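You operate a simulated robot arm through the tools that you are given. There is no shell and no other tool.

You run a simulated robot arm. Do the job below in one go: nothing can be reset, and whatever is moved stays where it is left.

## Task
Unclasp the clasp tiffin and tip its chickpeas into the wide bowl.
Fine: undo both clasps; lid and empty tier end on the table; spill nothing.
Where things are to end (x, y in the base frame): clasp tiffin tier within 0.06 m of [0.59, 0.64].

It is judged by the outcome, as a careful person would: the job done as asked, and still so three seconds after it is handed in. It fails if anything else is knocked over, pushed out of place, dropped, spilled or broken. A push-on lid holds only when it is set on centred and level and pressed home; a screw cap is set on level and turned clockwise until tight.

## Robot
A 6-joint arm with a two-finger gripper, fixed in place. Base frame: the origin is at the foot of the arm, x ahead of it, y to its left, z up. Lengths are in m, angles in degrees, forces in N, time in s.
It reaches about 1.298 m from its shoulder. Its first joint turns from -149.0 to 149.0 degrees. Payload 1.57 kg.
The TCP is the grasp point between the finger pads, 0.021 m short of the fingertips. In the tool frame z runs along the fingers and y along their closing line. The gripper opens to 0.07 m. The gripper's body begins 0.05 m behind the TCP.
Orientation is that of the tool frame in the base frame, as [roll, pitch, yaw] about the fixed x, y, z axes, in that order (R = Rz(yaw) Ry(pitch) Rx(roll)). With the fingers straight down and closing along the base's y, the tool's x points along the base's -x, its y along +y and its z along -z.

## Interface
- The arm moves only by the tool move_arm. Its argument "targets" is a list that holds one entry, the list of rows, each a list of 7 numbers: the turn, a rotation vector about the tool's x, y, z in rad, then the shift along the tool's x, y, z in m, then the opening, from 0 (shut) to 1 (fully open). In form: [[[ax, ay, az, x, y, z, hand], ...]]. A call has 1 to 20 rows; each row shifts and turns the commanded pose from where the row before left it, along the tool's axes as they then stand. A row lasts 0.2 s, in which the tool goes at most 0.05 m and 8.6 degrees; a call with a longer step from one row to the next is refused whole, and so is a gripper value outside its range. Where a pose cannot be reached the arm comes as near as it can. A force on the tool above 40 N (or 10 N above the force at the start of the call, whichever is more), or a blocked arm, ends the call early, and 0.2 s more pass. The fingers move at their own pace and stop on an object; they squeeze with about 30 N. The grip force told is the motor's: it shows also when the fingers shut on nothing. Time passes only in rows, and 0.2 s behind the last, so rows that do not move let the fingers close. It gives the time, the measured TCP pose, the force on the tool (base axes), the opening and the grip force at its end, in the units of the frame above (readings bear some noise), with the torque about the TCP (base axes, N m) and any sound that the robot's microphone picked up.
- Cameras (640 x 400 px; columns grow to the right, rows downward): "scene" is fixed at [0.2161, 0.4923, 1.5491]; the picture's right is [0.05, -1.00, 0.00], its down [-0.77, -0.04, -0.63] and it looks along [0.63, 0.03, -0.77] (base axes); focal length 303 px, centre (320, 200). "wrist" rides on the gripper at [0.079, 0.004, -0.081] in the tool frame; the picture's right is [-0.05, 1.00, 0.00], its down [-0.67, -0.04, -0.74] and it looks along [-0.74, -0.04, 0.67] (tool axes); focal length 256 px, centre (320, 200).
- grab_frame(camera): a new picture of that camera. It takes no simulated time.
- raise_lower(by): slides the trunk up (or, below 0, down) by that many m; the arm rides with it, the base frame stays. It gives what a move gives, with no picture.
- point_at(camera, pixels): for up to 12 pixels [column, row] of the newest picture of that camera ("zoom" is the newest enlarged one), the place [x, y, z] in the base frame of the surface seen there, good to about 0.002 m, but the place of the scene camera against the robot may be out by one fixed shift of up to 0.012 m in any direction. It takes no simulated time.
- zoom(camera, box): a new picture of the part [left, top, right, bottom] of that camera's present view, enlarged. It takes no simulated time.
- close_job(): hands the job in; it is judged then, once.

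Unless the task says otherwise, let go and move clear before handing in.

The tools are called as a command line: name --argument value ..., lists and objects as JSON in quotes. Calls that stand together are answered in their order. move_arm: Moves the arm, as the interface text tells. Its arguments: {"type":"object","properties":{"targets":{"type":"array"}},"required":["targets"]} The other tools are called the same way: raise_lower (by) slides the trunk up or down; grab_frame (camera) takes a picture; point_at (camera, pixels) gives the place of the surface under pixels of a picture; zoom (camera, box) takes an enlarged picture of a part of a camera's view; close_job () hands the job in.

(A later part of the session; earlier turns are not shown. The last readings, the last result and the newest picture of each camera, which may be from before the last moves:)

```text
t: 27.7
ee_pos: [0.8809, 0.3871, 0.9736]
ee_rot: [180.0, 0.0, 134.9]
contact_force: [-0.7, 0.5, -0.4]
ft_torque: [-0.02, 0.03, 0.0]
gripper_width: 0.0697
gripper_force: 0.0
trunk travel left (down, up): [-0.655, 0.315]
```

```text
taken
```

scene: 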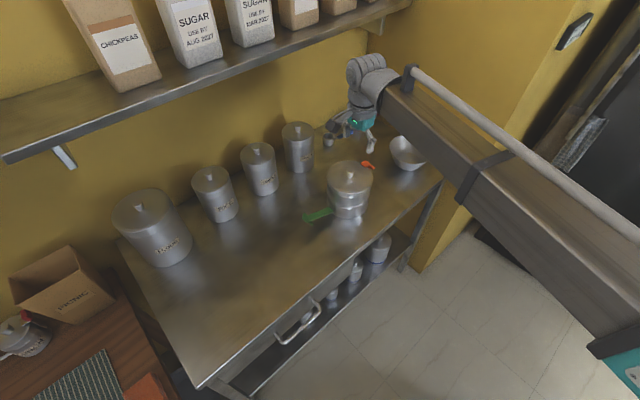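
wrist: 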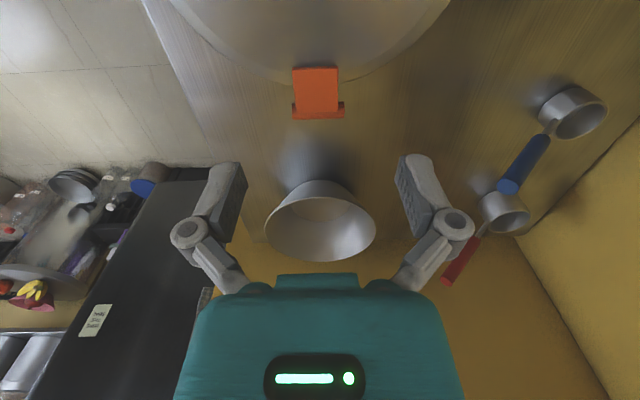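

The orange bar ends show at (294,110) and (343,110). I'll measure them more precisely.

zoom --camera "wrist" --box '[270, 50, 370, 140]'

point_at --camera "wrist" --pixels '[[294, 112], [342, 112], [294, 105], [342, 105], [294, 117], [342, 117], [316, 72], [316, 90], [316, 110]]'

```text
4.44 times, centred on (320, 95) of wrist
```

zoom: 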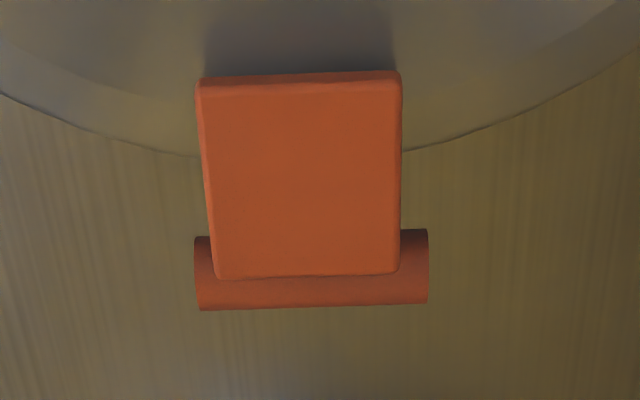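

```text
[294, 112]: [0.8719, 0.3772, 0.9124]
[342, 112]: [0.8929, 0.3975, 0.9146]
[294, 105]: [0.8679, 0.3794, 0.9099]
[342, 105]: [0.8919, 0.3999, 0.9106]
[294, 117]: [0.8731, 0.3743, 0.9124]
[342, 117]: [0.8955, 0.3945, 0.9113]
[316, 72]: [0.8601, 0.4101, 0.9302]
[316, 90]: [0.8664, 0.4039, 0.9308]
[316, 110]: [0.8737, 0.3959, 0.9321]
```

The bar centre measures (0.882, 0.387), within 2 mm of the tool. I'll make a small correction, lower to the bar and close.

move_arm --targets '[[[0, 0, 0, -0.001, 0.001, 0, 1], [0, 0, 0, 0, 0, 0, 1]]]'

raise_lower --by -0.066

move_arm --targets '[[[0, 0, 0, 0, 0, 0, 0.6], [0, 0, 0, 0, 0, 0, 0.3], [0, 0, 0, 0, 0, 0, 0.1], [0, 0, 0, 0, 0, 0, 0], [0, 0, 0, 0, 0, 0, 0]]]'

grab_frame --camera "wrist"

```text
t: 28.3
ee_pos: [0.8825, 0.3876, 0.9736]
ee_rot: [179.9, 0.0, 135.0]
contact_force: [0.6, -0.1, 0.0]
ft_torque: [0.0, -0.04, 0.04]
gripper_width: 0.0697
gripper_force: 0.1
trunk travel left (down, up): [-0.655, 0.315]
```

```text
t: 29.3
ee_pos: [0.8824, 0.3875, 0.9091]
ee_rot: [-180.0, 0.0, 135.0]
contact_force: [-0.4, 0.0, 0.9]
ft_torque: [-0.06, 0.0, -0.03]
gripper_width: 0.0702
gripper_force: 0.0
trunk travel left (down, up): [-0.589, 0.381]
```

```text
t: 30.5
ee_pos: [0.8823, 0.3874, 0.9078]
ee_rot: [180.0, -0.2, 135.1]
contact_force: [-0.1, -1.9, 3.3]
ft_torque: [-0.02, 0.01, 0.0]
gripper_width: 0.0398
gripper_force: 29.9
trunk travel left (down, up): [-0.589, 0.381]
```

```text
taken
```

wrist: 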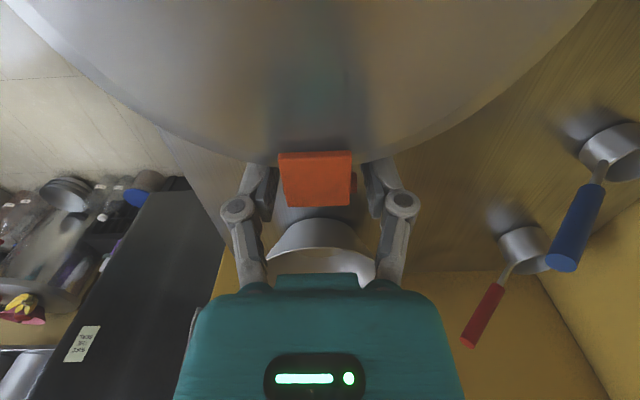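

The bar is gripped at 0.0398. I'll now turn and pull outward (toward the bowl side) on the hinge arc, in the mirrored direction.

raise_lower --by -0.002

move_arm --targets '[[[0, 0.0436, 0, -0.003, 0, 0, 0], [0, 0.0436, 0, -0.003, 0, 0, 0]]]'

grab_frame --camera "wrist"

point_at --camera "wrist" --pixels '[[316, 160], [316, 180], [316, 200], [250, 130], [390, 130], [200, 130], [430, 120]]'

```text
t: 31.1
ee_pos: [0.8828, 0.3879, 0.9065]
ee_rot: [179.8, 0.1, 135.0]
contact_force: [6.4, 1.0, 19.0]
ft_torque: [0.02, -0.03, 0.02]
gripper_width: 0.0399
gripper_force: 30.2
trunk travel left (down, up): [-0.587, 0.383]
```

```text
t: 31.7
ee_pos: [0.8863, 0.3826, 0.9069]
ee_rot: [-179.9, -5.1, 135.0]
contact_force: [1.1, -1.8, 0.7]
ft_torque: [-0.17, -0.3, -0.02]
gripper_width: 0.0397
gripper_force: 30.5
trunk travel left (down, up): [-0.587, 0.383]
```

```text
taken
```

wrist: 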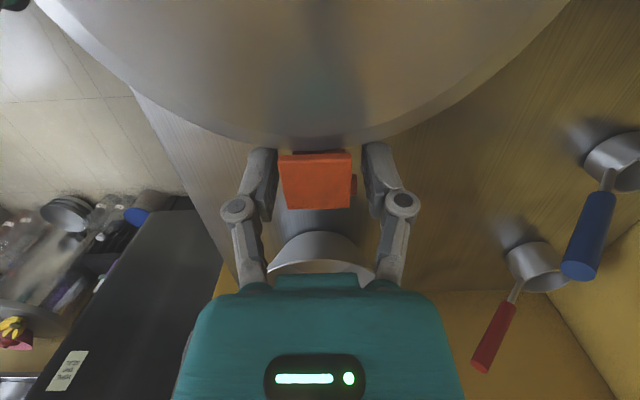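

```text
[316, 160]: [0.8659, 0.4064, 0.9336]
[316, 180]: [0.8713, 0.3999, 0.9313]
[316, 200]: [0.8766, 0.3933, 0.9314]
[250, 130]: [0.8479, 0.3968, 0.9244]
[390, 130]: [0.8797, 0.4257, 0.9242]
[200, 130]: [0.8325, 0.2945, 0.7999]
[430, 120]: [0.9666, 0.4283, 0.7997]
```

The hook plate at (316,180) is moving off the lid just as the green one did. I'll continue the same sequence of small trunk and tilt steps.

raise_lower --by -0.003

move_arm --targets '[[[0, 0.0436, 0, -0.003, 0, 0, 0], [0, 0.0436, 0, -0.003, 0, 0, 0]]]'

raise_lower --by -0.006

move_arm --targets '[[[0, 0.0436, 0, -0.003, 0, 0, 0], [0, 0.0436, 0, -0.003, 0, 0, 0]]]'

grab_frame --camera "wrist"

point_at --camera "wrist" --pixels '[[316, 160], [316, 180], [316, 200], [250, 130], [390, 130], [300, 110], [340, 110]]'

```text
t: 32.2
ee_pos: [0.8862, 0.3826, 0.9047]
ee_rot: [179.9, -5.0, 135.0]
contact_force: [5.9, 3.3, 18.6]
ft_torque: [0.03, -0.05, -0.04]
gripper_width: 0.04
gripper_force: 30.3
trunk travel left (down, up): [-0.584, 0.386]
```

```text
t: 32.8
ee_pos: [0.8904, 0.3793, 0.9051]
ee_rot: [-179.8, -10.1, 134.9]
contact_force: [0.4, -0.7, -0.3]
ft_torque: [-0.21, -0.09, 0.05]
gripper_width: 0.0395
gripper_force: 29.8
trunk travel left (down, up): [-0.584, 0.386]
```

```text
t: 33.3
ee_pos: [0.8905, 0.3789, 0.9017]
ee_rot: [179.9, -10.0, 134.9]
contact_force: [6.9, -1.8, 15.1]
ft_torque: [0.01, 0.02, -0.02]
gripper_width: 0.0395
gripper_force: 29.7
trunk travel left (down, up): [-0.578, 0.392]
```

```text
t: 33.9
ee_pos: [0.8942, 0.3755, 0.9042]
ee_rot: [-179.9, -15.0, 135.0]
contact_force: [-0.8, 0.0, -3.3]
ft_torque: [-0.09, -0.06, 0.09]
gripper_width: 0.0397
gripper_force: 30.2
out of reach, approached as far as the arm can: row 2
trunk travel left (down, up): [-0.578, 0.392]
```

```text
taken
```

wrist: 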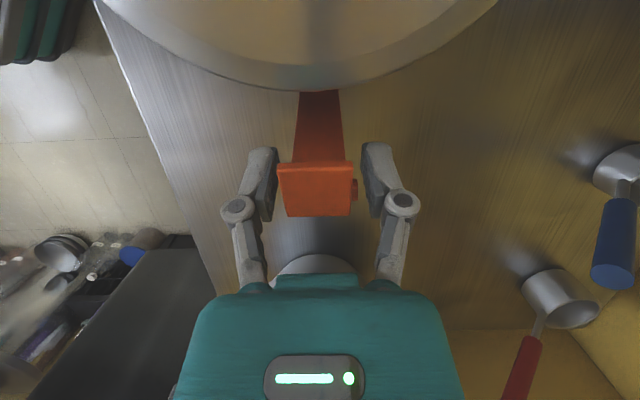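

```text
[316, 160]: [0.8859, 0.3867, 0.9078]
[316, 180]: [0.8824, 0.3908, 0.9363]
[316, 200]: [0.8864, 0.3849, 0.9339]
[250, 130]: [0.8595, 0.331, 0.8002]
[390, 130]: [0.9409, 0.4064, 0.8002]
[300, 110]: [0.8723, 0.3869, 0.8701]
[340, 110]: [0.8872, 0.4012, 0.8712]
```

The orange strap is clearly off the lid now (plate at (316,190), well outside the rim). I'll continue to about 25° and release.

raise_lower --by -0.005

move_arm --targets '[[[0, 0.0436, 0, -0.003, 0, -0.001, 0]]]'

raise_lower --by -0.005

move_arm --targets '[[[0, 0.0436, 0, -0.003, 0, -0.001, 0]]]'

raise_lower --by -0.005

move_arm --targets '[[[0, 0.0436, 0, -0.003, 0, -0.001, 0]]]'

raise_lower --by -0.005

move_arm --targets '[[[0, 0.0436, 0, -0.003, 0, -0.001, 0]]]'

move_arm --targets '[[[0, 0, 0, 0, 0, 0, 0.5], [0, 0, 0, 0, 0, 0, 0.8], [0, 0, 0, 0, 0, 0, 1], [0, 0, 0, 0, 0, 0, 1], [0, 0, 0, 0, 0, 0, 1]]]'

grab_frame --camera "wrist"

```text
t: 34.5
ee_pos: [0.8955, 0.3751, 0.8986]
ee_rot: [-180.0, -15.0, 135.0]
contact_force: [2.9, -2.4, 1.5]
ft_torque: [-0.15, -0.14, -0.05]
gripper_width: 0.0398
gripper_force: 29.8
trunk travel left (down, up): [-0.573, 0.397]
```

```text
t: 34.9
ee_pos: [0.896, 0.3729, 0.901]
ee_rot: [-180.0, -17.5, 135.0]
contact_force: [0.1, 0.7, -4.1]
ft_torque: [-0.08, -0.07, 0.03]
gripper_width: 0.0397
gripper_force: 30.1
trunk travel left (down, up): [-0.573, 0.397]
```

```text
t: 35.4
ee_pos: [0.896, 0.3732, 0.8979]
ee_rot: [179.9, -17.6, 135.0]
contact_force: [7.5, 1.7, 14.7]
ft_torque: [0.17, 0.13, -0.08]
gripper_width: 0.0397
gripper_force: 30.0
trunk travel left (down, up): [-0.568, 0.402]
```

```text
t: 35.8
ee_pos: [0.8988, 0.3716, 0.897]
ee_rot: [-180.0, -20.0, 135.0]
contact_force: [-0.8, 0.6, -3.9]
ft_torque: [-0.11, -0.07, 0.0]
gripper_width: 0.0397
gripper_force: 29.9
trunk travel left (down, up): [-0.568, 0.402]
```

```text
t: 36.4
ee_pos: [0.8994, 0.3704, 0.8947]
ee_rot: [179.9, -20.0, 135.0]
contact_force: [8.0, -0.1, 16.7]
ft_torque: [0.12, 0.15, -0.06]
gripper_width: 0.0397
gripper_force: 30.1
trunk travel left (down, up): [-0.563, 0.407]
```

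```text
t: 36.8
ee_pos: [0.9023, 0.3686, 0.8956]
ee_rot: [-179.9, -22.5, 134.9]
contact_force: [-1.1, -0.7, -4.6]
ft_torque: [-0.14, 0.0, 0.18]
gripper_width: 0.0395
gripper_force: 29.8
out of reach, approached as far as the arm can: row 1
trunk travel left (down, up): [-0.563, 0.407]
```

```text
t: 37.3
ee_pos: [0.9011, 0.3684, 0.8923]
ee_rot: [179.9, -22.5, 135.0]
contact_force: [7.1, -1.9, 16.4]
ft_torque: [0.2, 0.24, -0.05]
gripper_width: 0.0396
gripper_force: 30.0
trunk travel left (down, up): [-0.558, 0.412]
```

```text
t: 37.7
ee_pos: [0.905, 0.3685, 0.8946]
ee_rot: [-179.9, -25.0, 135.1]
contact_force: [-1.8, -0.1, -4.5]
ft_torque: [-0.13, -0.01, 0.15]
gripper_width: 0.0394
gripper_force: 29.6
out of reach, approached as far as the arm can: row 1
trunk travel left (down, up): [-0.558, 0.412]
```

```text
t: 38.9
ee_pos: [0.9041, 0.3675, 0.8934]
ee_rot: [-180.0, -25.1, 134.9]
contact_force: [0.2, 0.8, 0.3]
ft_torque: [0.02, 0.02, -0.01]
gripper_width: 0.0699
gripper_force: 0.1
trunk travel left (down, up): [-0.558, 0.412]
```

```text
taken
```

wrist: 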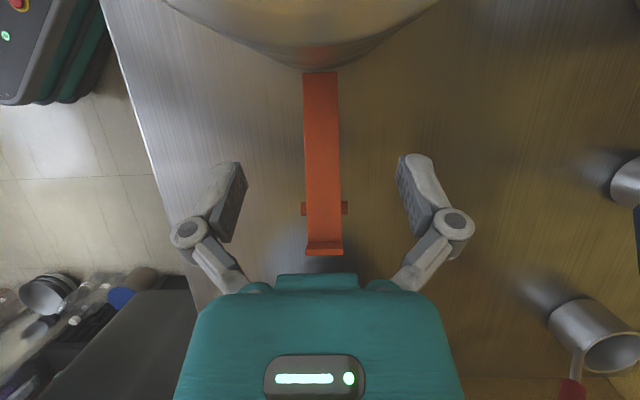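

Both clasps are now open; the orange strap lies on the table at (322,165). I'll raise, level the tool and move above the lid knob.

raise_lower --by 0.14

move_arm --targets '[[[0, -0.0873, 0, 0, 0, 0, 1], [0, -0.0873, 0, 0, 0, 0, 1], [0, -0.0873, 0, 0, 0, 0, 1], [0, -0.0873, 0, 0, 0, 0, 1], [0, -0.0885, 0, 0, 0, 0, 1], [0, 0, 0, 0.029, 0, 0, 1], [0, 0, 0, 0.029, 0, 0, 1], [0, 0, 0, 0.029, 0, 0, 1], [0, 0, 0, 0.029, 0, 0, 1], [0, 0, 0, 0, 0, 0, 1]]]'

grab_frame --camera "wrist"

grab_frame --camera "scene"

```text
t: 40.6
ee_pos: [0.9041, 0.3678, 1.0344]
ee_rot: [179.9, -25.0, 134.9]
contact_force: [0.3, -0.2, -0.1]
ft_torque: [0.03, 0.03, 0.0]
gripper_width: 0.07
gripper_force: 0.0
trunk travel left (down, up): [-0.698, 0.272]
```

```text
t: 42.8
ee_pos: [0.8214, 0.4476, 1.0182]
ee_rot: [-180.0, 0.1, 135.0]
contact_force: [-0.2, 1.2, -0.7]
ft_torque: [0.0, 0.0, 0.01]
gripper_width: 0.0699
gripper_force: 0.1
out of reach, approached as far as the arm can: row 1, 2, 3, 6
trunk travel left (down, up): [-0.698, 0.272]
```

```text
taken
```

wrist: 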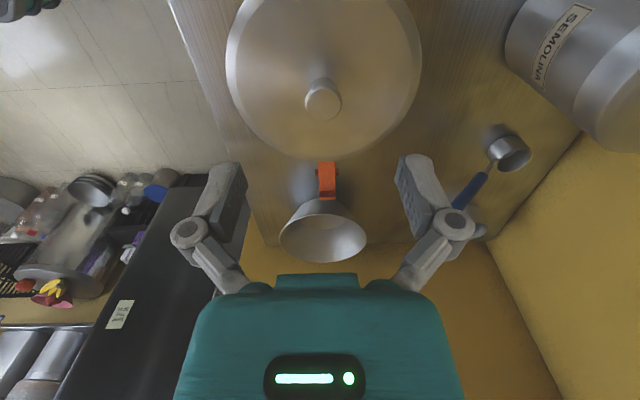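

```text
taken
```

scene: 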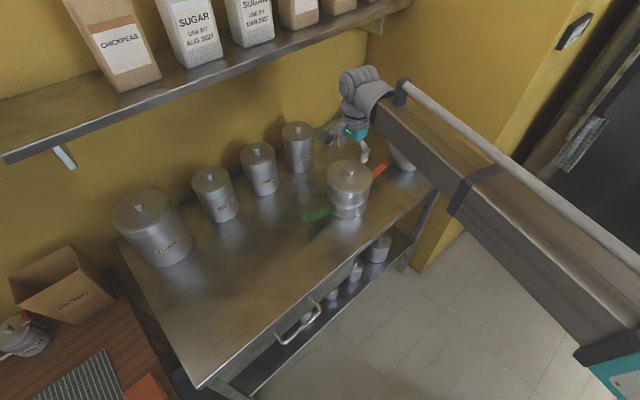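

Both straps are down (green at (318,214), orange at (380,170) in the scene). I'll measure the knob in the wrist picture at (322,103) and the lid, plus the free table area for the lid.

point_at --camera "wrist" --pixels '[[322, 103], [307, 103], [338, 103], [322, 88], [322, 116], [230, 75], [418, 70], [260, 130], [388, 127], [324, 157], [322, 80], [324, 140]]'

point_at --camera "scene" --pixels '[[305, 217], [318, 213], [385, 166], [140, 207], [175, 260], [185, 245], [212, 176], [225, 220], [235, 215], [300, 270], [215, 300], [275, 195]]'

```text
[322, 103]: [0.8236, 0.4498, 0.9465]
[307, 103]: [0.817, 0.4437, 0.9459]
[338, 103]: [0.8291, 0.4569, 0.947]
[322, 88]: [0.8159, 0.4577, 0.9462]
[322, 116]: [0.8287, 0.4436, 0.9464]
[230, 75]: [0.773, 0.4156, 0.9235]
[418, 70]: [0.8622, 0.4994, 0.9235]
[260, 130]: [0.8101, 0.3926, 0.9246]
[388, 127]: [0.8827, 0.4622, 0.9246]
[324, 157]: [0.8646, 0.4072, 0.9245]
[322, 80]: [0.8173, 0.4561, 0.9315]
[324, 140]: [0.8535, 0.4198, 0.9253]
```

```text
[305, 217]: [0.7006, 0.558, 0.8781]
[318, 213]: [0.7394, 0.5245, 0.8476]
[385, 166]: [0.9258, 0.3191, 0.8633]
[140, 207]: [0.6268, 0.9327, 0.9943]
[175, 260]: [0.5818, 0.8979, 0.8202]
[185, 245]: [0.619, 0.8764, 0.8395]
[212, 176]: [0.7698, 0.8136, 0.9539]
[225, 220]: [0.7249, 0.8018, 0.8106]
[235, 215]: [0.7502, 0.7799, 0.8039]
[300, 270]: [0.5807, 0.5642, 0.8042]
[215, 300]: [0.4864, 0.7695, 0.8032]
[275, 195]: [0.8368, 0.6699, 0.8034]
```

The knob centre is (0.8225, 0.4505) with its top at 0.9465 and the lid top at 0.9255. I'll centre on it, lower to TCP 0.950 and close.

move_arm --targets '[[[0, 0, 0, 0.0013, 0.0028, 0, 1], [0, 0, 0, 0, 0, 0, 0.8], [0, 0, 0, 0, 0, 0, 0.7]]]'

raise_lower --by -0.068

grab_frame --camera "wrist"

```text
t: 43.6
ee_pos: [0.8222, 0.4504, 1.0171]
ee_rot: [-180.0, 0.1, 135.0]
contact_force: [0.2, -0.2, 0.3]
ft_torque: [0.02, -0.02, 0.04]
gripper_width: 0.0488
gripper_force: 0.0
trunk travel left (down, up): [-0.698, 0.272]
```

```text
t: 44.6
ee_pos: [0.823, 0.4504, 0.9491]
ee_rot: [179.9, 0.1, 134.9]
contact_force: [-0.2, 0.2, 0.0]
ft_torque: [-0.01, -0.02, -0.01]
gripper_width: 0.0489
gripper_force: 0.1
trunk travel left (down, up): [-0.63, 0.34]
```

```text
taken
```

wrist: 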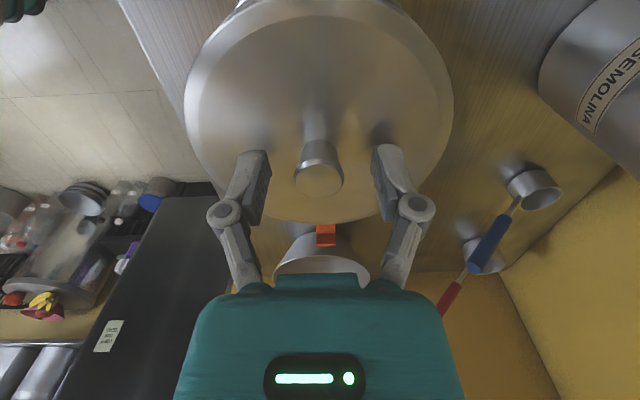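

The knob at (318,175) is between the fingers. I'll close on it and lift a little to see whether the lid comes free.

move_arm --targets '[[[0, 0, 0, 0, 0, 0, 0.4], [0, 0, 0, 0, 0, 0, 0.2], [0, 0, 0, 0, 0, 0, 0], [0, 0, 0, 0, 0, 0, 0], [0, 0, 0, 0, 0, 0, 0]]]'

raise_lower --by 0.012

grab_frame --camera "scene"

grab_frame --camera "wrist"

```text
t: 45.8
ee_pos: [0.8235, 0.4507, 0.9497]
ee_rot: [180.0, 0.1, 135.0]
contact_force: [0.6, -0.5, 1.7]
ft_torque: [0.04, -0.03, 0.02]
gripper_width: 0.0216
gripper_force: 29.9
trunk travel left (down, up): [-0.63, 0.34]
heard: snap
```

```text
t: 46.4
ee_pos: [0.8231, 0.451, 0.9609]
ee_rot: [-179.9, 0.2, 135.0]
contact_force: [0.1, -0.6, -0.1]
ft_torque: [0.01, 0.02, -0.02]
gripper_width: 0.0219
gripper_force: 29.8
trunk travel left (down, up): [-0.642, 0.328]
```

```text
taken
```

scene: 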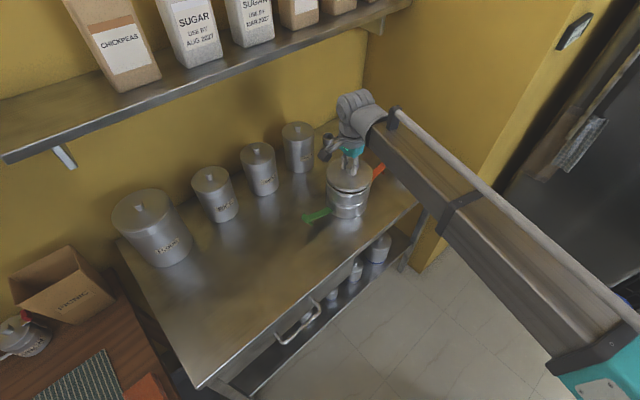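

```text
taken
```

wrist: 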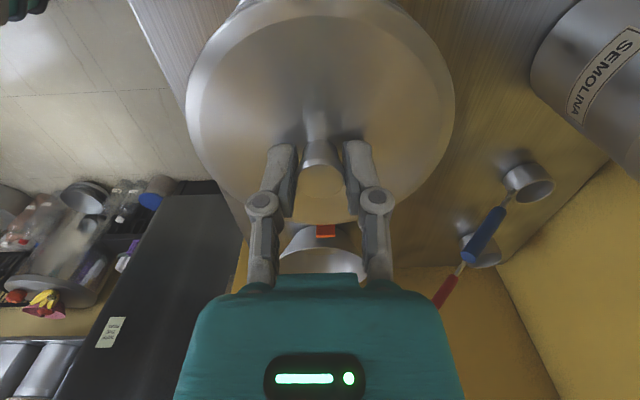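

A "snap" was heard as the grip closed, and the lift shows almost no load. I'll zoom in to see whether the lid is free and the tier stayed on the table.

zoom --camera "scene" --box '[295, 145, 405, 235]'

zoom --camera "wrist" --box '[170, 0, 470, 250]'

point_at --camera "wrist" --pixels '[[320, 180], [320, 100], [200, 120], [440, 110], [260, 50], [380, 50], [270, 205], [320, 130]]'

```text
4.44 times, centred on (350, 190) of scene
```

zoom: 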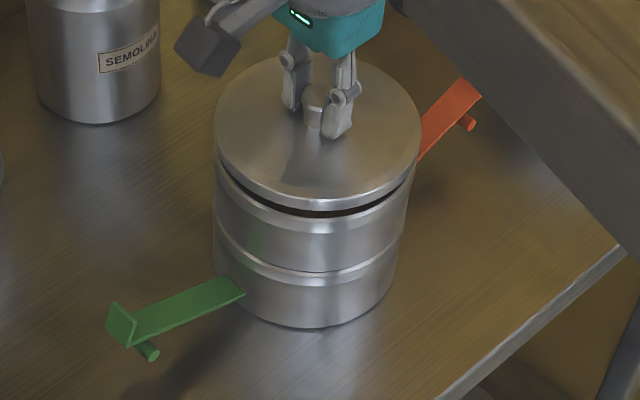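

```text
1.60 times, centred on (320, 125) of wrist
```

zoom: 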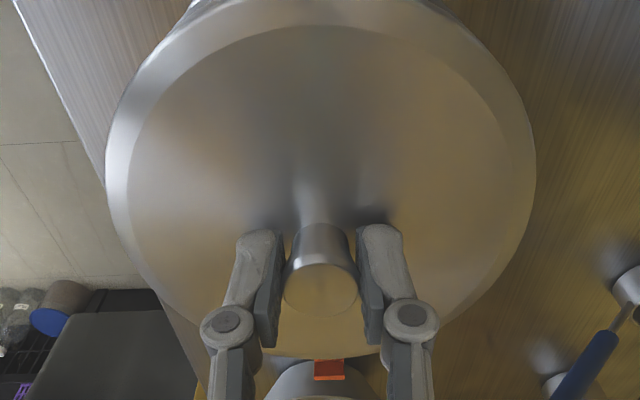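

```text
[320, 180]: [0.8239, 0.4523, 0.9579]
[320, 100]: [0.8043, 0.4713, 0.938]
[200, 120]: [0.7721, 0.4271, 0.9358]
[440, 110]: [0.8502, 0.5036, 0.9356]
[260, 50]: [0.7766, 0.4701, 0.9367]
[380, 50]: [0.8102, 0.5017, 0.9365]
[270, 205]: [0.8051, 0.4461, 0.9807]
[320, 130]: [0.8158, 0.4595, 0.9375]
```

The lid is free with a clear gap above the tier at zoom (300,210), and the tier stayed on the table. I'll raise it and carry it left to the free area near (0.48, 0.785).

raise_lower --by 0.07

move_arm --targets '[[[0, 0, 0, 0.015, 0, 0, 0], [0, 0, 0, 0.028, -0.0005, 0, 0], [0, 0, 0, 0.03, -0.0005, 0, 0], [0, 0, 0, 0.03, -0.0005, 0, 0], [0, 0, 0, 0.03, -0.0005, 0, 0], [0, 0, 0, 0.03, -0.0005, 0, 0], [0, 0, 0, 0.03, -0.0005, 0, 0], [0, 0, 0, 0.03, -0.0005, 0, 0], [0, 0, 0, 0.03, -0.0005, 0, 0], [0, 0, 0, 0.03, -0.0005, 0, 0], [0, 0, 0, 0.03, -0.0005, 0, 0], [0, 0, 0, 0.03, -0.0005, 0, 0], [0, 0, 0, 0.03, -0.0005, 0, 0], [0, 0, 0, 0.03, -0.0005, 0, 0], [0, 0, 0, 0.03, -0.0005, 0, 0], [0, 0, 0, 0.028, 0, 0, 0], [0, 0, 0, 0.018, 0, 0, 0], [0, 0, 0, 0, 0, 0, 0]]]'

grab_frame --camera "scene"

grab_frame --camera "wrist"

```text
t: 47.5
ee_pos: [0.8233, 0.4511, 1.0308]
ee_rot: [-179.8, 0.1, 134.9]
contact_force: [-0.2, -0.5, -1.4]
ft_torque: [0.01, -0.01, 0.04]
gripper_width: 0.0219
gripper_force: 29.5
trunk travel left (down, up): [-0.712, 0.258]
```

```text
t: 51.3
ee_pos: [0.4771, 0.7857, 1.031]
ee_rot: [180.0, 0.1, 135.0]
contact_force: [-0.7, 0.5, -0.8]
ft_torque: [0.03, -0.02, 0.01]
gripper_width: 0.0217
gripper_force: 29.9
trunk travel left (down, up): [-0.712, 0.258]
```

```text
taken
```

scene: 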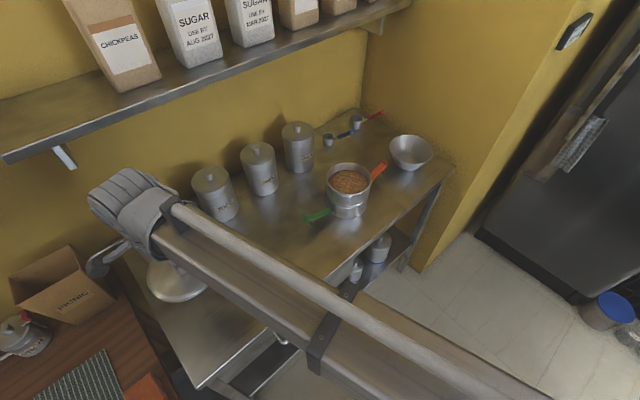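

```text
taken
```

wrist: 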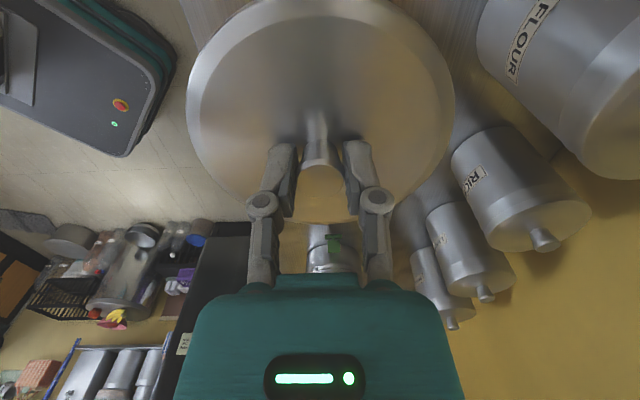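

The lid is at (0.477, 0.786) and the chickpeas are visible in the tier at scene pixel (349,181). I'll lower the lid to the table in steps, watching the force.

raise_lower --by -0.17

grab_frame --camera "wrist"

zoom --camera "scene" --box '[295, 120, 455, 235]'

```text
t: 53.2
ee_pos: [0.4766, 0.7864, 0.8611]
ee_rot: [-180.0, 0.1, 134.9]
contact_force: [-0.3, 0.0, 0.0]
ft_torque: [-0.03, -0.02, -0.02]
gripper_width: 0.0218
gripper_force: 29.4
trunk travel left (down, up): [-0.542, 0.428]
```

```text
taken
```

wrist: 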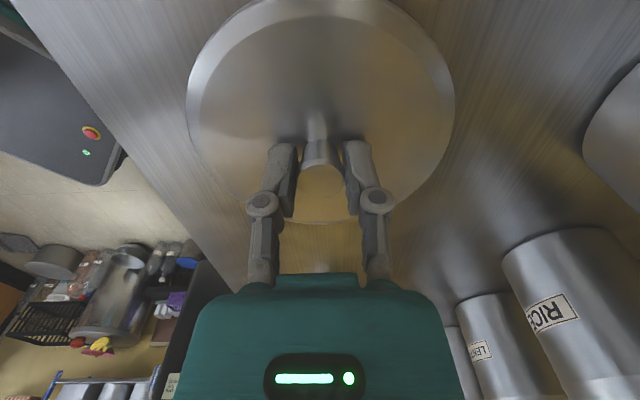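

```text
3.48 times, centred on (375, 178) of scene
```

zoom: 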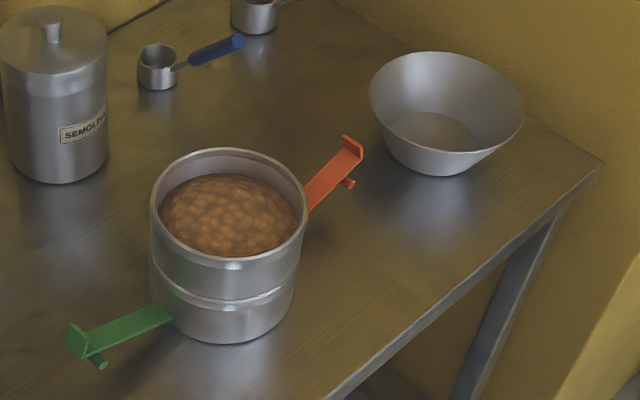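

The chickpeas come to somewhat below the tier rim. I'll keep lowering the lid until it touches the table.

raise_lower --by -0.014

raise_lower --by -0.004

point_at --camera "zoom" --pixels '[[228, 215], [180, 200], [275, 205], [228, 175], [228, 250], [228, 152], [153, 210], [306, 205], [228, 262], [200, 190], [255, 235], [345, 140]]'

```text
t: 53.9
ee_pos: [0.4768, 0.7854, 0.8466]
ee_rot: [180.0, 0.1, 135.0]
contact_force: [0.2, -1.0, -0.2]
ft_torque: [0.02, -0.01, 0.01]
gripper_width: 0.0218
gripper_force: 29.5
trunk travel left (down, up): [-0.528, 0.442]
```

```text
t: 54.4
ee_pos: [0.4766, 0.7844, 0.8449]
ee_rot: [179.7, 0.1, 135.0]
contact_force: [5.6, 7.3, 28.1]
ft_torque: [0.0, -0.13, 0.05]
gripper_width: 0.0217
gripper_force: 30.3
trunk travel left (down, up): [-0.524, 0.446]
```

```text
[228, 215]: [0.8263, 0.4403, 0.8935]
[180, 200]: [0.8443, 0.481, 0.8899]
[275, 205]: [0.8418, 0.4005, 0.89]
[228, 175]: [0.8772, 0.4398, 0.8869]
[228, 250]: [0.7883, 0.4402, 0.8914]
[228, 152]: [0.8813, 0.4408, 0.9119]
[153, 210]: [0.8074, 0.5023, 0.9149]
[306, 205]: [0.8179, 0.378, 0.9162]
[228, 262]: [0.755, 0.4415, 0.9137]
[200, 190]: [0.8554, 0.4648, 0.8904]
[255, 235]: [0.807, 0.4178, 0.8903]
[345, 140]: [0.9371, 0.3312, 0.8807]
```

The lid touched the table (28 N). I'll release it and rise clear.

raise_lower --by 0.002

move_arm --targets '[[[0, 0, 0, 0, 0, 0, 0.4], [0, 0, 0, 0, 0, 0, 0.7], [0, 0, 0, 0, 0, 0, 1], [0, 0, 0, 0, 0, 0, 1]]]'

raise_lower --by 0.16

grab_frame --camera "wrist"

```text
t: 54.9
ee_pos: [0.4769, 0.7858, 0.8449]
ee_rot: [-179.9, 0.1, 135.0]
contact_force: [1.8, 1.0, 5.2]
ft_torque: [0.0, 0.02, -0.01]
gripper_width: 0.0217
gripper_force: 30.3
trunk travel left (down, up): [-0.526, 0.444]
```

```text
t: 55.9
ee_pos: [0.4779, 0.7863, 0.845]
ee_rot: [179.9, 0.1, 135.0]
contact_force: [0.1, -0.7, -0.8]
ft_torque: [-0.01, 0.01, 0.01]
gripper_width: 0.0697
gripper_force: 0.0
trunk travel left (down, up): [-0.526, 0.444]
```

```text
t: 57.7
ee_pos: [0.4773, 0.7851, 1.005]
ee_rot: [-180.0, 0.0, 135.0]
contact_force: [-0.2, -0.3, -0.6]
ft_torque: [0.0, -0.04, 0.0]
gripper_width: 0.07
gripper_force: 0.1
trunk travel left (down, up): [-0.686, 0.284]
```

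```text
taken
```

wrist: 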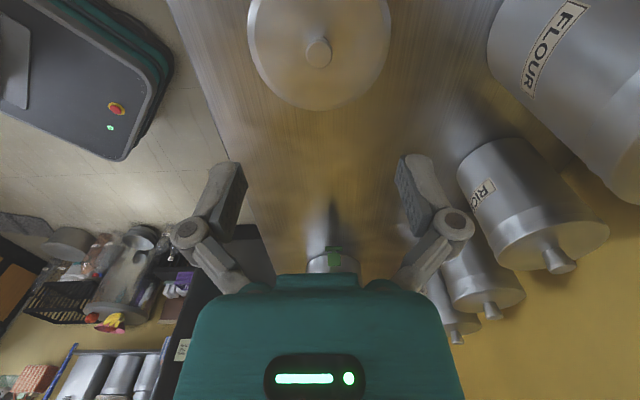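

The lid rests on the table at (0.478, 0.786). Now I'll move closer to the tiffin with the tool tilted to see from the side whether the band at mid height is a joint between two tiers.

move_arm --targets '[[[0, 0, 0, -0.035, 0, 0, 1], [0, 0, 0, -0.035, 0, 0, 1], [0, 0, 0, -0.035, 0, 0, 1], [0, 0, 0, -0.035, 0, 0, 1], [0, 0, 0, -0.035, 0, 0, 1], [0, 0, 0, -0.035, 0, 0, 1], [0, -0.1, 0, 0, 0, 0, 1], [0, -0.1, 0, 0, 0, 0, 1], [0, -0.1, 0, 0, 0, 0, 1], [0, -0.1, 0, 0, 0, 0, 1], [0, 0, 0, 0, 0, 0, 1]]]'

grab_frame --camera "wrist"

```text
t: 60.1
ee_pos: [0.6251, 0.637, 1.0194]
ee_rot: [-180.0, 23.0, 135.0]
contact_force: [0.7, 1.0, -0.6]
ft_torque: [0.04, -0.02, 0.01]
gripper_width: 0.0701
gripper_force: 0.1
out of reach, approached as far as the arm can: row 8, 9, 10
trunk travel left (down, up): [-0.686, 0.284]
```

```text
taken
```

wrist: 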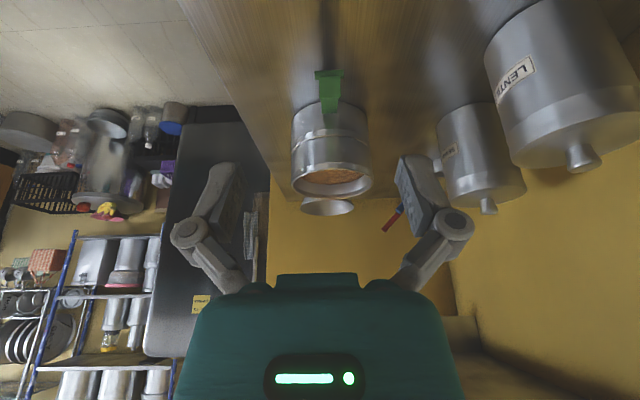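

zoom --camera "wrist" --box '[270, 60, 400, 220]'

point_at --camera "wrist" --pixels '[[328, 72], [328, 85], [328, 105], [345, 110], [345, 120], [345, 130], [345, 137], [345, 145], [345, 160], [345, 170], [345, 185], [332, 180]]'

```text
2.50 times, centred on (335, 140) of wrist
```

zoom: 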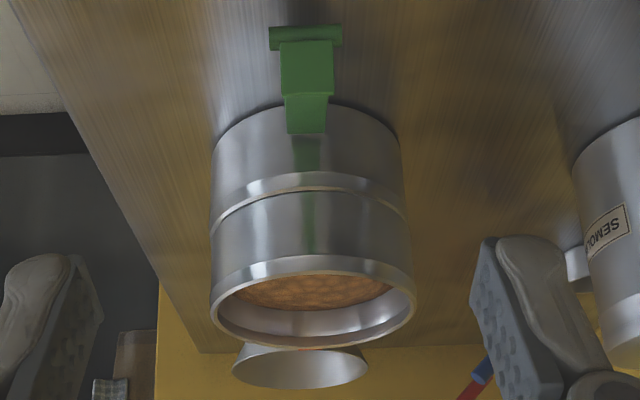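

```text
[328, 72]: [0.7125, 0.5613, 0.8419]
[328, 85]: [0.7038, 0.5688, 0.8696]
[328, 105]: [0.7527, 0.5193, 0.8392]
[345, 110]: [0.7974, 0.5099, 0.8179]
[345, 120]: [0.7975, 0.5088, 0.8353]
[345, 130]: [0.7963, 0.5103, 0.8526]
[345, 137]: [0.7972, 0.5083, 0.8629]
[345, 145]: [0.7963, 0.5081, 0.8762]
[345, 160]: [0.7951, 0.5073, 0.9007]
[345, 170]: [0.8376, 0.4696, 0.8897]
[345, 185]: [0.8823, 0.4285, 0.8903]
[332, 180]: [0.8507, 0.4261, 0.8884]
```

The side view shows a second rolled ring at z≈0.86 exactly like the top rim, so this looks like an upper tier (holding the chickpeas, level about 23 mm below the rim) stacked on a base that carries the straps. Before gripping, I'll dry-run the pouring tilt empty-handed above the bowl to check that the wrist can do it.

raise_lower --by 0.11

move_arm --targets '[[[0, 0.1, 0, 0, 0, 0, 1], [0, 0.1, 0, 0, 0, 0, 1], [0, 0.1, 0, 0, 0, 0, 1], [0, 0.1, 0, 0, 0, 0, 1], [0, 0, 0, -0.04, 0, 0, 1], [0, 0, 0, -0.04, 0, 0, 1], [0, 0, 0, -0.04, 0, 0, 1], [0, 0, 0, -0.04, 0, 0, 1], [0, 0, 0, -0.04, 0, 0, 1], [0, 0, 0, -0.04, 0, 0, 1], [0, 0, 0, -0.04, 0, 0, 1], [0, 0, 0, -0.04, 0, 0, 1], [0, 0, 0, -0.04, 0, 0, 1], [0, 0, 0, -0.04, 0, 0, 1], [0, 0, 0, -0.04, 0, 0, 1], [0, 0, 0, -0.04, 0, 0, 1], [0, 0, 0, -0.04, 0, 0, 1], [0, 0, 0, -0.04, 0, 0, 1], [0, 0, 0, 0, 0, 0, 1]]]'

grab_frame --camera "wrist"

grab_frame --camera "scene"

```text
t: 61.5
ee_pos: [0.625, 0.6379, 1.1305]
ee_rot: [-180.0, 23.0, 135.0]
contact_force: [-0.5, -0.2, 0.5]
ft_torque: [0.03, -0.01, 0.0]
gripper_width: 0.0701
gripper_force: 0.0
trunk travel left (down, up): [-0.796, 0.174]
```

```text
t: 65.5
ee_pos: [1.0217, 0.2375, 1.1163]
ee_rot: [180.0, 0.1, 135.0]
contact_force: [0.0, -1.2, 1.0]
ft_torque: [-0.02, -0.03, 0.05]
gripper_width: 0.0701
gripper_force: 0.2
out of reach, approached as far as the arm can: row 1, 2, 4, 9, 12
trunk travel left (down, up): [-0.796, 0.174]
```

```text
taken
```

wrist: 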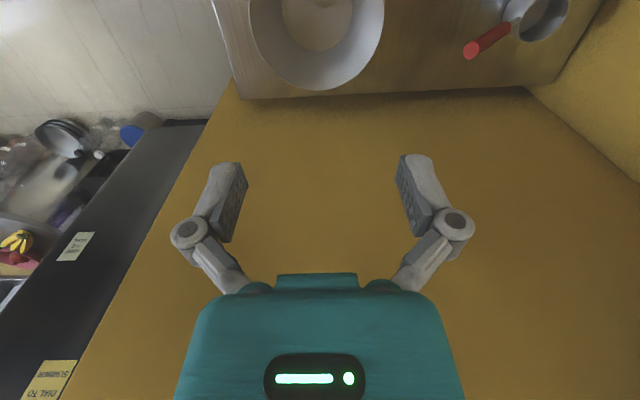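

```text
taken
```

scene: 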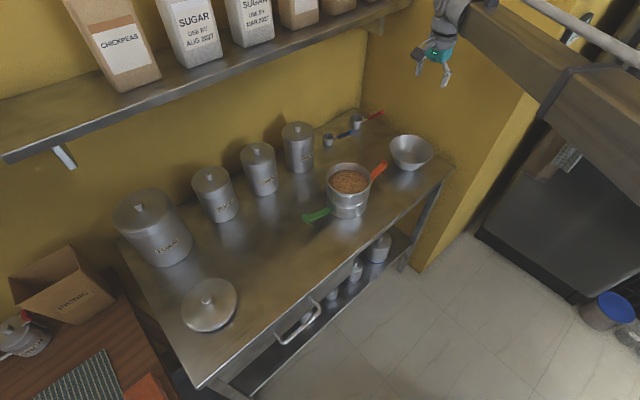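

I'm above the bowl. I'll check where the right-hand wall is before tilting.

point_at --camera "wrist" --pixels '[[250, 110], [350, 100], [480, 95], [320, 200], [240, 95], [120, 300], [560, 200], [255, 250], [317, 20], [317, 88], [252, 30], [384, 20]]'

point_at --camera "scene" --pixels '[[452, 168], [440, 230], [500, 180], [455, 130], [420, 100], [500, 130], [415, 260], [389, 148], [433, 150], [410, 135], [410, 170], [410, 158]]'

```text
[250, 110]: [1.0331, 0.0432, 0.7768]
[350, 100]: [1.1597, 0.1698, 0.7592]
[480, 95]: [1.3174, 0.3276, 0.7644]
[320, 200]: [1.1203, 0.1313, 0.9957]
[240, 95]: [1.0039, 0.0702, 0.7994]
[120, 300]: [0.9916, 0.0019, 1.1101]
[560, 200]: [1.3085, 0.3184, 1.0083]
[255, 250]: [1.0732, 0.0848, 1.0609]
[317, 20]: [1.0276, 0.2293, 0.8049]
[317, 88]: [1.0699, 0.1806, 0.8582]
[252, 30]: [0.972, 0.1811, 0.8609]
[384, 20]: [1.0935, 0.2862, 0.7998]
```

```text
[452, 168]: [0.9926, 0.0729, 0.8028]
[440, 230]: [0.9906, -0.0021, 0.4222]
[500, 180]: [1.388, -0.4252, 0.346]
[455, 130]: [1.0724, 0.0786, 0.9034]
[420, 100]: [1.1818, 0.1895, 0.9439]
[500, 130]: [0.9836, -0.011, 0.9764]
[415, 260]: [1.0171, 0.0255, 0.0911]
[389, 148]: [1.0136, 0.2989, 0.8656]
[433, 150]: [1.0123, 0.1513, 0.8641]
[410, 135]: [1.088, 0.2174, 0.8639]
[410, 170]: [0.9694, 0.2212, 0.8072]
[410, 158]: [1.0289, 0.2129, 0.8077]
```

The right wall is 0.14 m beyond the bowl centre, which leaves room. I'll now dry-run the pouring tilt (turning about the tool's −x) here, well above everything.

move_arm --targets '[[[-0.12, 0, 0, 0, 0, 0, 1], [-0.12, 0, 0, 0, 0, 0, 1], [-0.12, 0, 0, 0, 0, 0, 1], [-0.12, 0, 0, 0, 0, 0, 1], [-0.12, 0, 0, 0, 0, 0, 1], [-0.12, 0, 0, 0, 0, 0, 1], [-0.12, 0, 0, 0, 0, 0, 1], [-0.12, 0, 0, 0, 0, 0, 1], [0, 0, 0, 0, 0, 0, 1]]]'

move_arm --targets '[[[-0.12, 0, 0, 0, 0, 0, 1], [-0.12, 0, 0, 0, 0, 0, 1], [-0.12, 0, 0, 0, 0, 0, 1], [-0.12, 0, 0, 0, 0, 0, 1], [-0.12, 0, 0, 0, 0, 0, 1], [-0.12, 0, 0, 0, 0, 0, 1], [-0.12, 0, 0, 0, 0, 0, 1], [-0.12, 0, 0, 0, 0, 0, 1], [0, 0, 0, 0, 0, 0, 1]]]'

grab_frame --camera "scene"

```text
t: 67.5
ee_pos: [1.0225, 0.2409, 1.1946]
ee_rot: [124.9, 0.0, 135.0]
contact_force: [0.7, -0.1, 0.7]
ft_torque: [0.02, 0.03, -0.01]
gripper_width: 0.0701
gripper_force: 0.0
out of reach, approached as far as the arm can: row 2, 3, 4, 5, 6, 7, 8
trunk travel left (down, up): [-0.796, 0.174]
```

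```text
t: 69.5
ee_pos: [1.0214, 0.2412, 1.3656]
ee_rot: [70.0, 0.2, 135.0]
contact_force: [0.8, 0.0, -0.4]
ft_torque: [-0.01, 0.01, -0.02]
gripper_width: 0.0699
gripper_force: 0.1
out of reach, approached as far as the arm can: row 1, 2, 3, 4, 5, 6, 7, 8
trunk travel left (down, up): [-0.796, 0.174]
```

```text
taken
```

scene: 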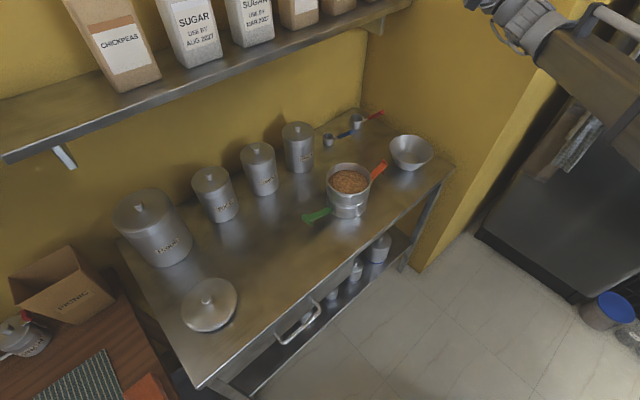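

The tilt to 110° works with the hand staying in place. I'll bring the tool level again, then go above the far rim of the tier, at about (0.867, 0.494).

move_arm --targets '[[[0.12, 0, 0, 0, 0, 0, 1], [0.12, 0, 0, 0, 0, 0, 1], [0.12, 0, 0, 0, 0, 0, 1], [0.12, 0, 0, 0, 0, 0, 1], [0.12, 0, 0, 0, 0, 0, 1], [0.12, 0, 0, 0, 0, 0, 1], [0.12, 0, 0, 0, 0, 0, 1], [0.12, 0, 0, 0, 0, 0, 1], [0.12, 0, 0, 0, 0, 0, 1], [0.12, 0, 0, 0, 0, 0, 1], [0.12, 0, 0, 0, 0, 0, 1], [0.12, 0, 0, 0, 0, 0, 1], [0.12, 0, 0, 0, 0, 0, 1], [0.12, 0, 0, 0, 0, 0, 1], [0.12, 0, 0, 0, 0, 0, 1], [0.12, 0, 0, 0, 0, 0, 1], [0, 0, 0, 0, 0, 0, 1]]]'

move_arm --targets '[[[0, 0, 0, 0.036, 0.0087, 0, 1], [0, 0, 0, 0.036, 0.0087, 0, 1], [0, 0, 0, 0.036, 0.0087, 0, 1], [0, 0, 0, 0.036, 0.0087, 0, 1], [0, 0, 0, 0.036, 0.0087, 0, 1], [0, 0, 0, 0.036, 0.0087, 0, 1], [0, 0, 0, 0.036, 0.0087, 0, 1], [0, 0, 0, 0.036, 0.0087, 0, 1], [0, 0, 0, 0, 0, 0, 1]]]'

raise_lower --by -0.12

grab_frame --camera "wrist"

```text
t: 73.2
ee_pos: [1.0215, 0.2413, 1.115]
ee_rot: [-179.9, 0.1, 135.0]
contact_force: [0.2, 0.3, 0.2]
ft_torque: [-0.03, 0.0, 0.0]
gripper_width: 0.07
gripper_force: 0.0
out of reach, approached as far as the arm can: row 1, 2, 3, 4, 5, 6, 7, 8, 9, 10, 11, 12, 13, 14, 15
trunk travel left (down, up): [-0.796, 0.174]
```

```text
t: 75.2
ee_pos: [0.8673, 0.4935, 1.115]
ee_rot: [179.8, 0.1, 135.0]
contact_force: [0.3, 0.6, 1.1]
ft_torque: [0.0, -0.03, -0.03]
gripper_width: 0.07
gripper_force: 0.1
out of reach, approached as far as the arm can: row 1, 7
trunk travel left (down, up): [-0.796, 0.174]
```

```text
t: 76.7
ee_pos: [0.8684, 0.4932, 0.9948]
ee_rot: [179.9, 0.0, 135.0]
contact_force: [-0.9, -0.5, -0.1]
ft_torque: [0.02, -0.03, -0.03]
gripper_width: 0.0703
gripper_force: 0.1
trunk travel left (down, up): [-0.676, 0.294]
```

```text
taken
```

wrist: 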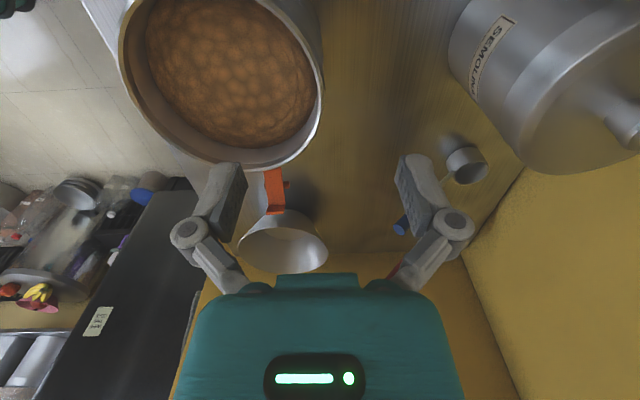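

The tier's mouth and chickpeas fill the upper left of the wrist picture, with the n-side rim near (320,90). I'll measure points around the rim and the chickpea surface.

zoom --camera "wrist" --box '[110, 0, 350, 180]'

point_at --camera "wrist" --pixels '[[321, 90], [318, 60], [308, 25], [312, 120], [290, 152], [245, 170], [200, 162], [150, 130], [124, 80], [122, 50]]'

point_at --camera "wrist" --pixels '[[230, 70], [300, 90], [290, 120], [250, 145], [200, 130], [160, 90], [155, 50], [200, 20], [280, 40], [310, 70], [305, 110], [230, 100]]'

```text
2.22 times, centred on (230, 90) of wrist
```

zoom: 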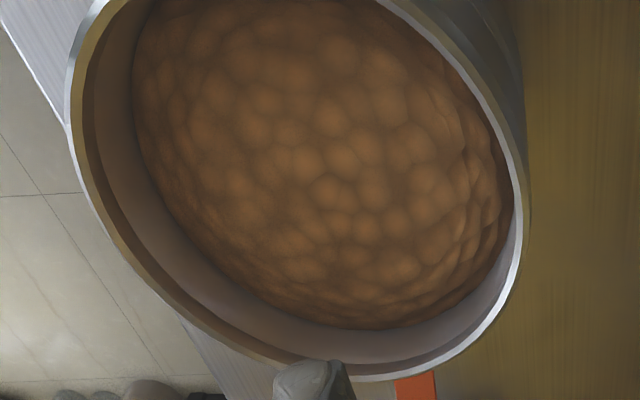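

```text
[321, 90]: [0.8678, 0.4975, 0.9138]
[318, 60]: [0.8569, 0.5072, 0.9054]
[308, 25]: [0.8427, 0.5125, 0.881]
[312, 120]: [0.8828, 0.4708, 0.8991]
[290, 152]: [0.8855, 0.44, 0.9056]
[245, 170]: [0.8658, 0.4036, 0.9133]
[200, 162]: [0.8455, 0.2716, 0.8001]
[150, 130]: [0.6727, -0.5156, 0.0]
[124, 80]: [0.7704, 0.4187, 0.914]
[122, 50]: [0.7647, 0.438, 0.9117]
```

```text
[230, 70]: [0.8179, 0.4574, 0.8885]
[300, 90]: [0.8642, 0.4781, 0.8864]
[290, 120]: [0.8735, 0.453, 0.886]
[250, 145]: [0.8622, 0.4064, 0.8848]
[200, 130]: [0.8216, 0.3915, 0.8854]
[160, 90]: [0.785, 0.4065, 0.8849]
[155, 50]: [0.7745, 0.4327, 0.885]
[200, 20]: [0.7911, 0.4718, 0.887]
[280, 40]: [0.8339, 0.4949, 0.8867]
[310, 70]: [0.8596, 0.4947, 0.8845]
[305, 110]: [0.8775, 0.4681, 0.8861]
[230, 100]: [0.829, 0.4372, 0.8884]
```

The rim top is z≈0.914, the axis ≈(0.8235, 0.451), the wall at r≈0.0615 and the chickpeas at 0.885 by the wall. I'll partly close the fingers, centre across the wall, lower so the tips stop just above the chickpeas, then check before gripping.

move_arm --targets '[[[0, 0, 0, 0.0019, 0, 0, 0.7], [0, 0, 0, 0, 0, 0, 0.5], [0, 0, 0, 0, 0, 0, 0.4], [0, 0, 0, 0, 0, 0, 0.4]]]'

raise_lower --by -0.055

grab_frame --camera "wrist"

```text
t: 77.7
ee_pos: [0.867, 0.4952, 0.9938]
ee_rot: [179.9, 0.0, 134.9]
contact_force: [0.3, -0.1, 0.1]
ft_torque: [-0.01, 0.0, 0.03]
gripper_width: 0.028
gripper_force: 0.0
trunk travel left (down, up): [-0.676, 0.294]
```

```text
t: 78.6
ee_pos: [0.8663, 0.4954, 0.9412]
ee_rot: [-180.0, 0.2, 134.9]
contact_force: [0.0, 0.6, 0.5]
ft_torque: [0.02, -0.02, 0.0]
gripper_width: 0.0283
gripper_force: 0.0
trunk travel left (down, up): [-0.621, 0.349]
```

```text
taken
```

wrist: 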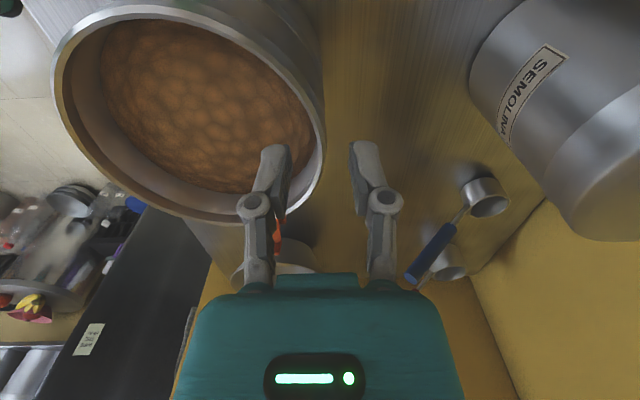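

The fingers straddle the rim, whose edge shows at (323,135), with the tips about 6 mm above it. I'll measure the rim's inner and outer edge here.

zoom --camera "wrist" --box '[240, 90, 400, 210]'

point_at --camera "zoom" --pixels '[[328, 150], [338, 150], [315, 150], [334, 200], [322, 200], [325, 240], [312, 240], [300, 240], [336, 100], [322, 100], [310, 280], [295, 290]]'

```text
3.33 times, centred on (320, 150) of wrist
```

zoom: 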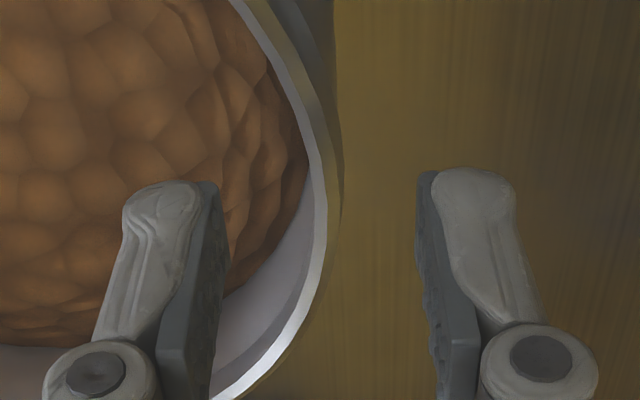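

```text
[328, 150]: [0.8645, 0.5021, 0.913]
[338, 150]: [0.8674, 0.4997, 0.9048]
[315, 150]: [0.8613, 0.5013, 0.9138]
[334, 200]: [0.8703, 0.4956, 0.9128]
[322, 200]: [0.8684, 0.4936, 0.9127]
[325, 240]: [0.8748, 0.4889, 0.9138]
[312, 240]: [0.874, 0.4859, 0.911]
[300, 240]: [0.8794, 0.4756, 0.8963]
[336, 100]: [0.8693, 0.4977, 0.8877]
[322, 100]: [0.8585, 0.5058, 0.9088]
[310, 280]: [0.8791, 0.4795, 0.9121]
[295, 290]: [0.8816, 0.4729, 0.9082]
```

The rim's centre line at the grip is within about 1 mm of the tool centre. I'll nudge 1 mm outward, lower to TCP 0.908 and close gently.

move_arm --targets '[[[0, 0, 0, 0, 0.001, 0, 0.4], [0, 0, 0, 0, 0, 0, 0.4]]]'

raise_lower --by -0.033

grab_frame --camera "wrist"

```text
t: 79.2
ee_pos: [0.8665, 0.4953, 0.9404]
ee_rot: [-180.0, 0.1, 135.1]
contact_force: [0.3, 0.8, -0.6]
ft_torque: [0.0, -0.02, -0.02]
gripper_width: 0.0281
gripper_force: 0.0
trunk travel left (down, up): [-0.621, 0.349]
```

```text
t: 80.0
ee_pos: [0.8677, 0.4959, 0.9081]
ee_rot: [-180.0, 0.1, 134.9]
contact_force: [0.0, 0.1, -0.2]
ft_torque: [-0.01, 0.04, -0.02]
gripper_width: 0.0279
gripper_force: 0.1
trunk travel left (down, up): [-0.588, 0.382]
```

```text
taken
```

wrist: 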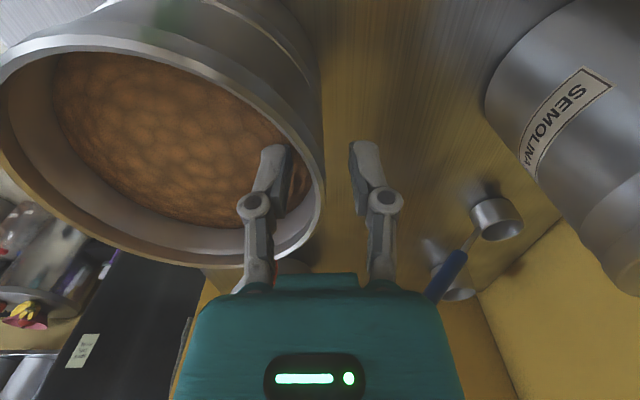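

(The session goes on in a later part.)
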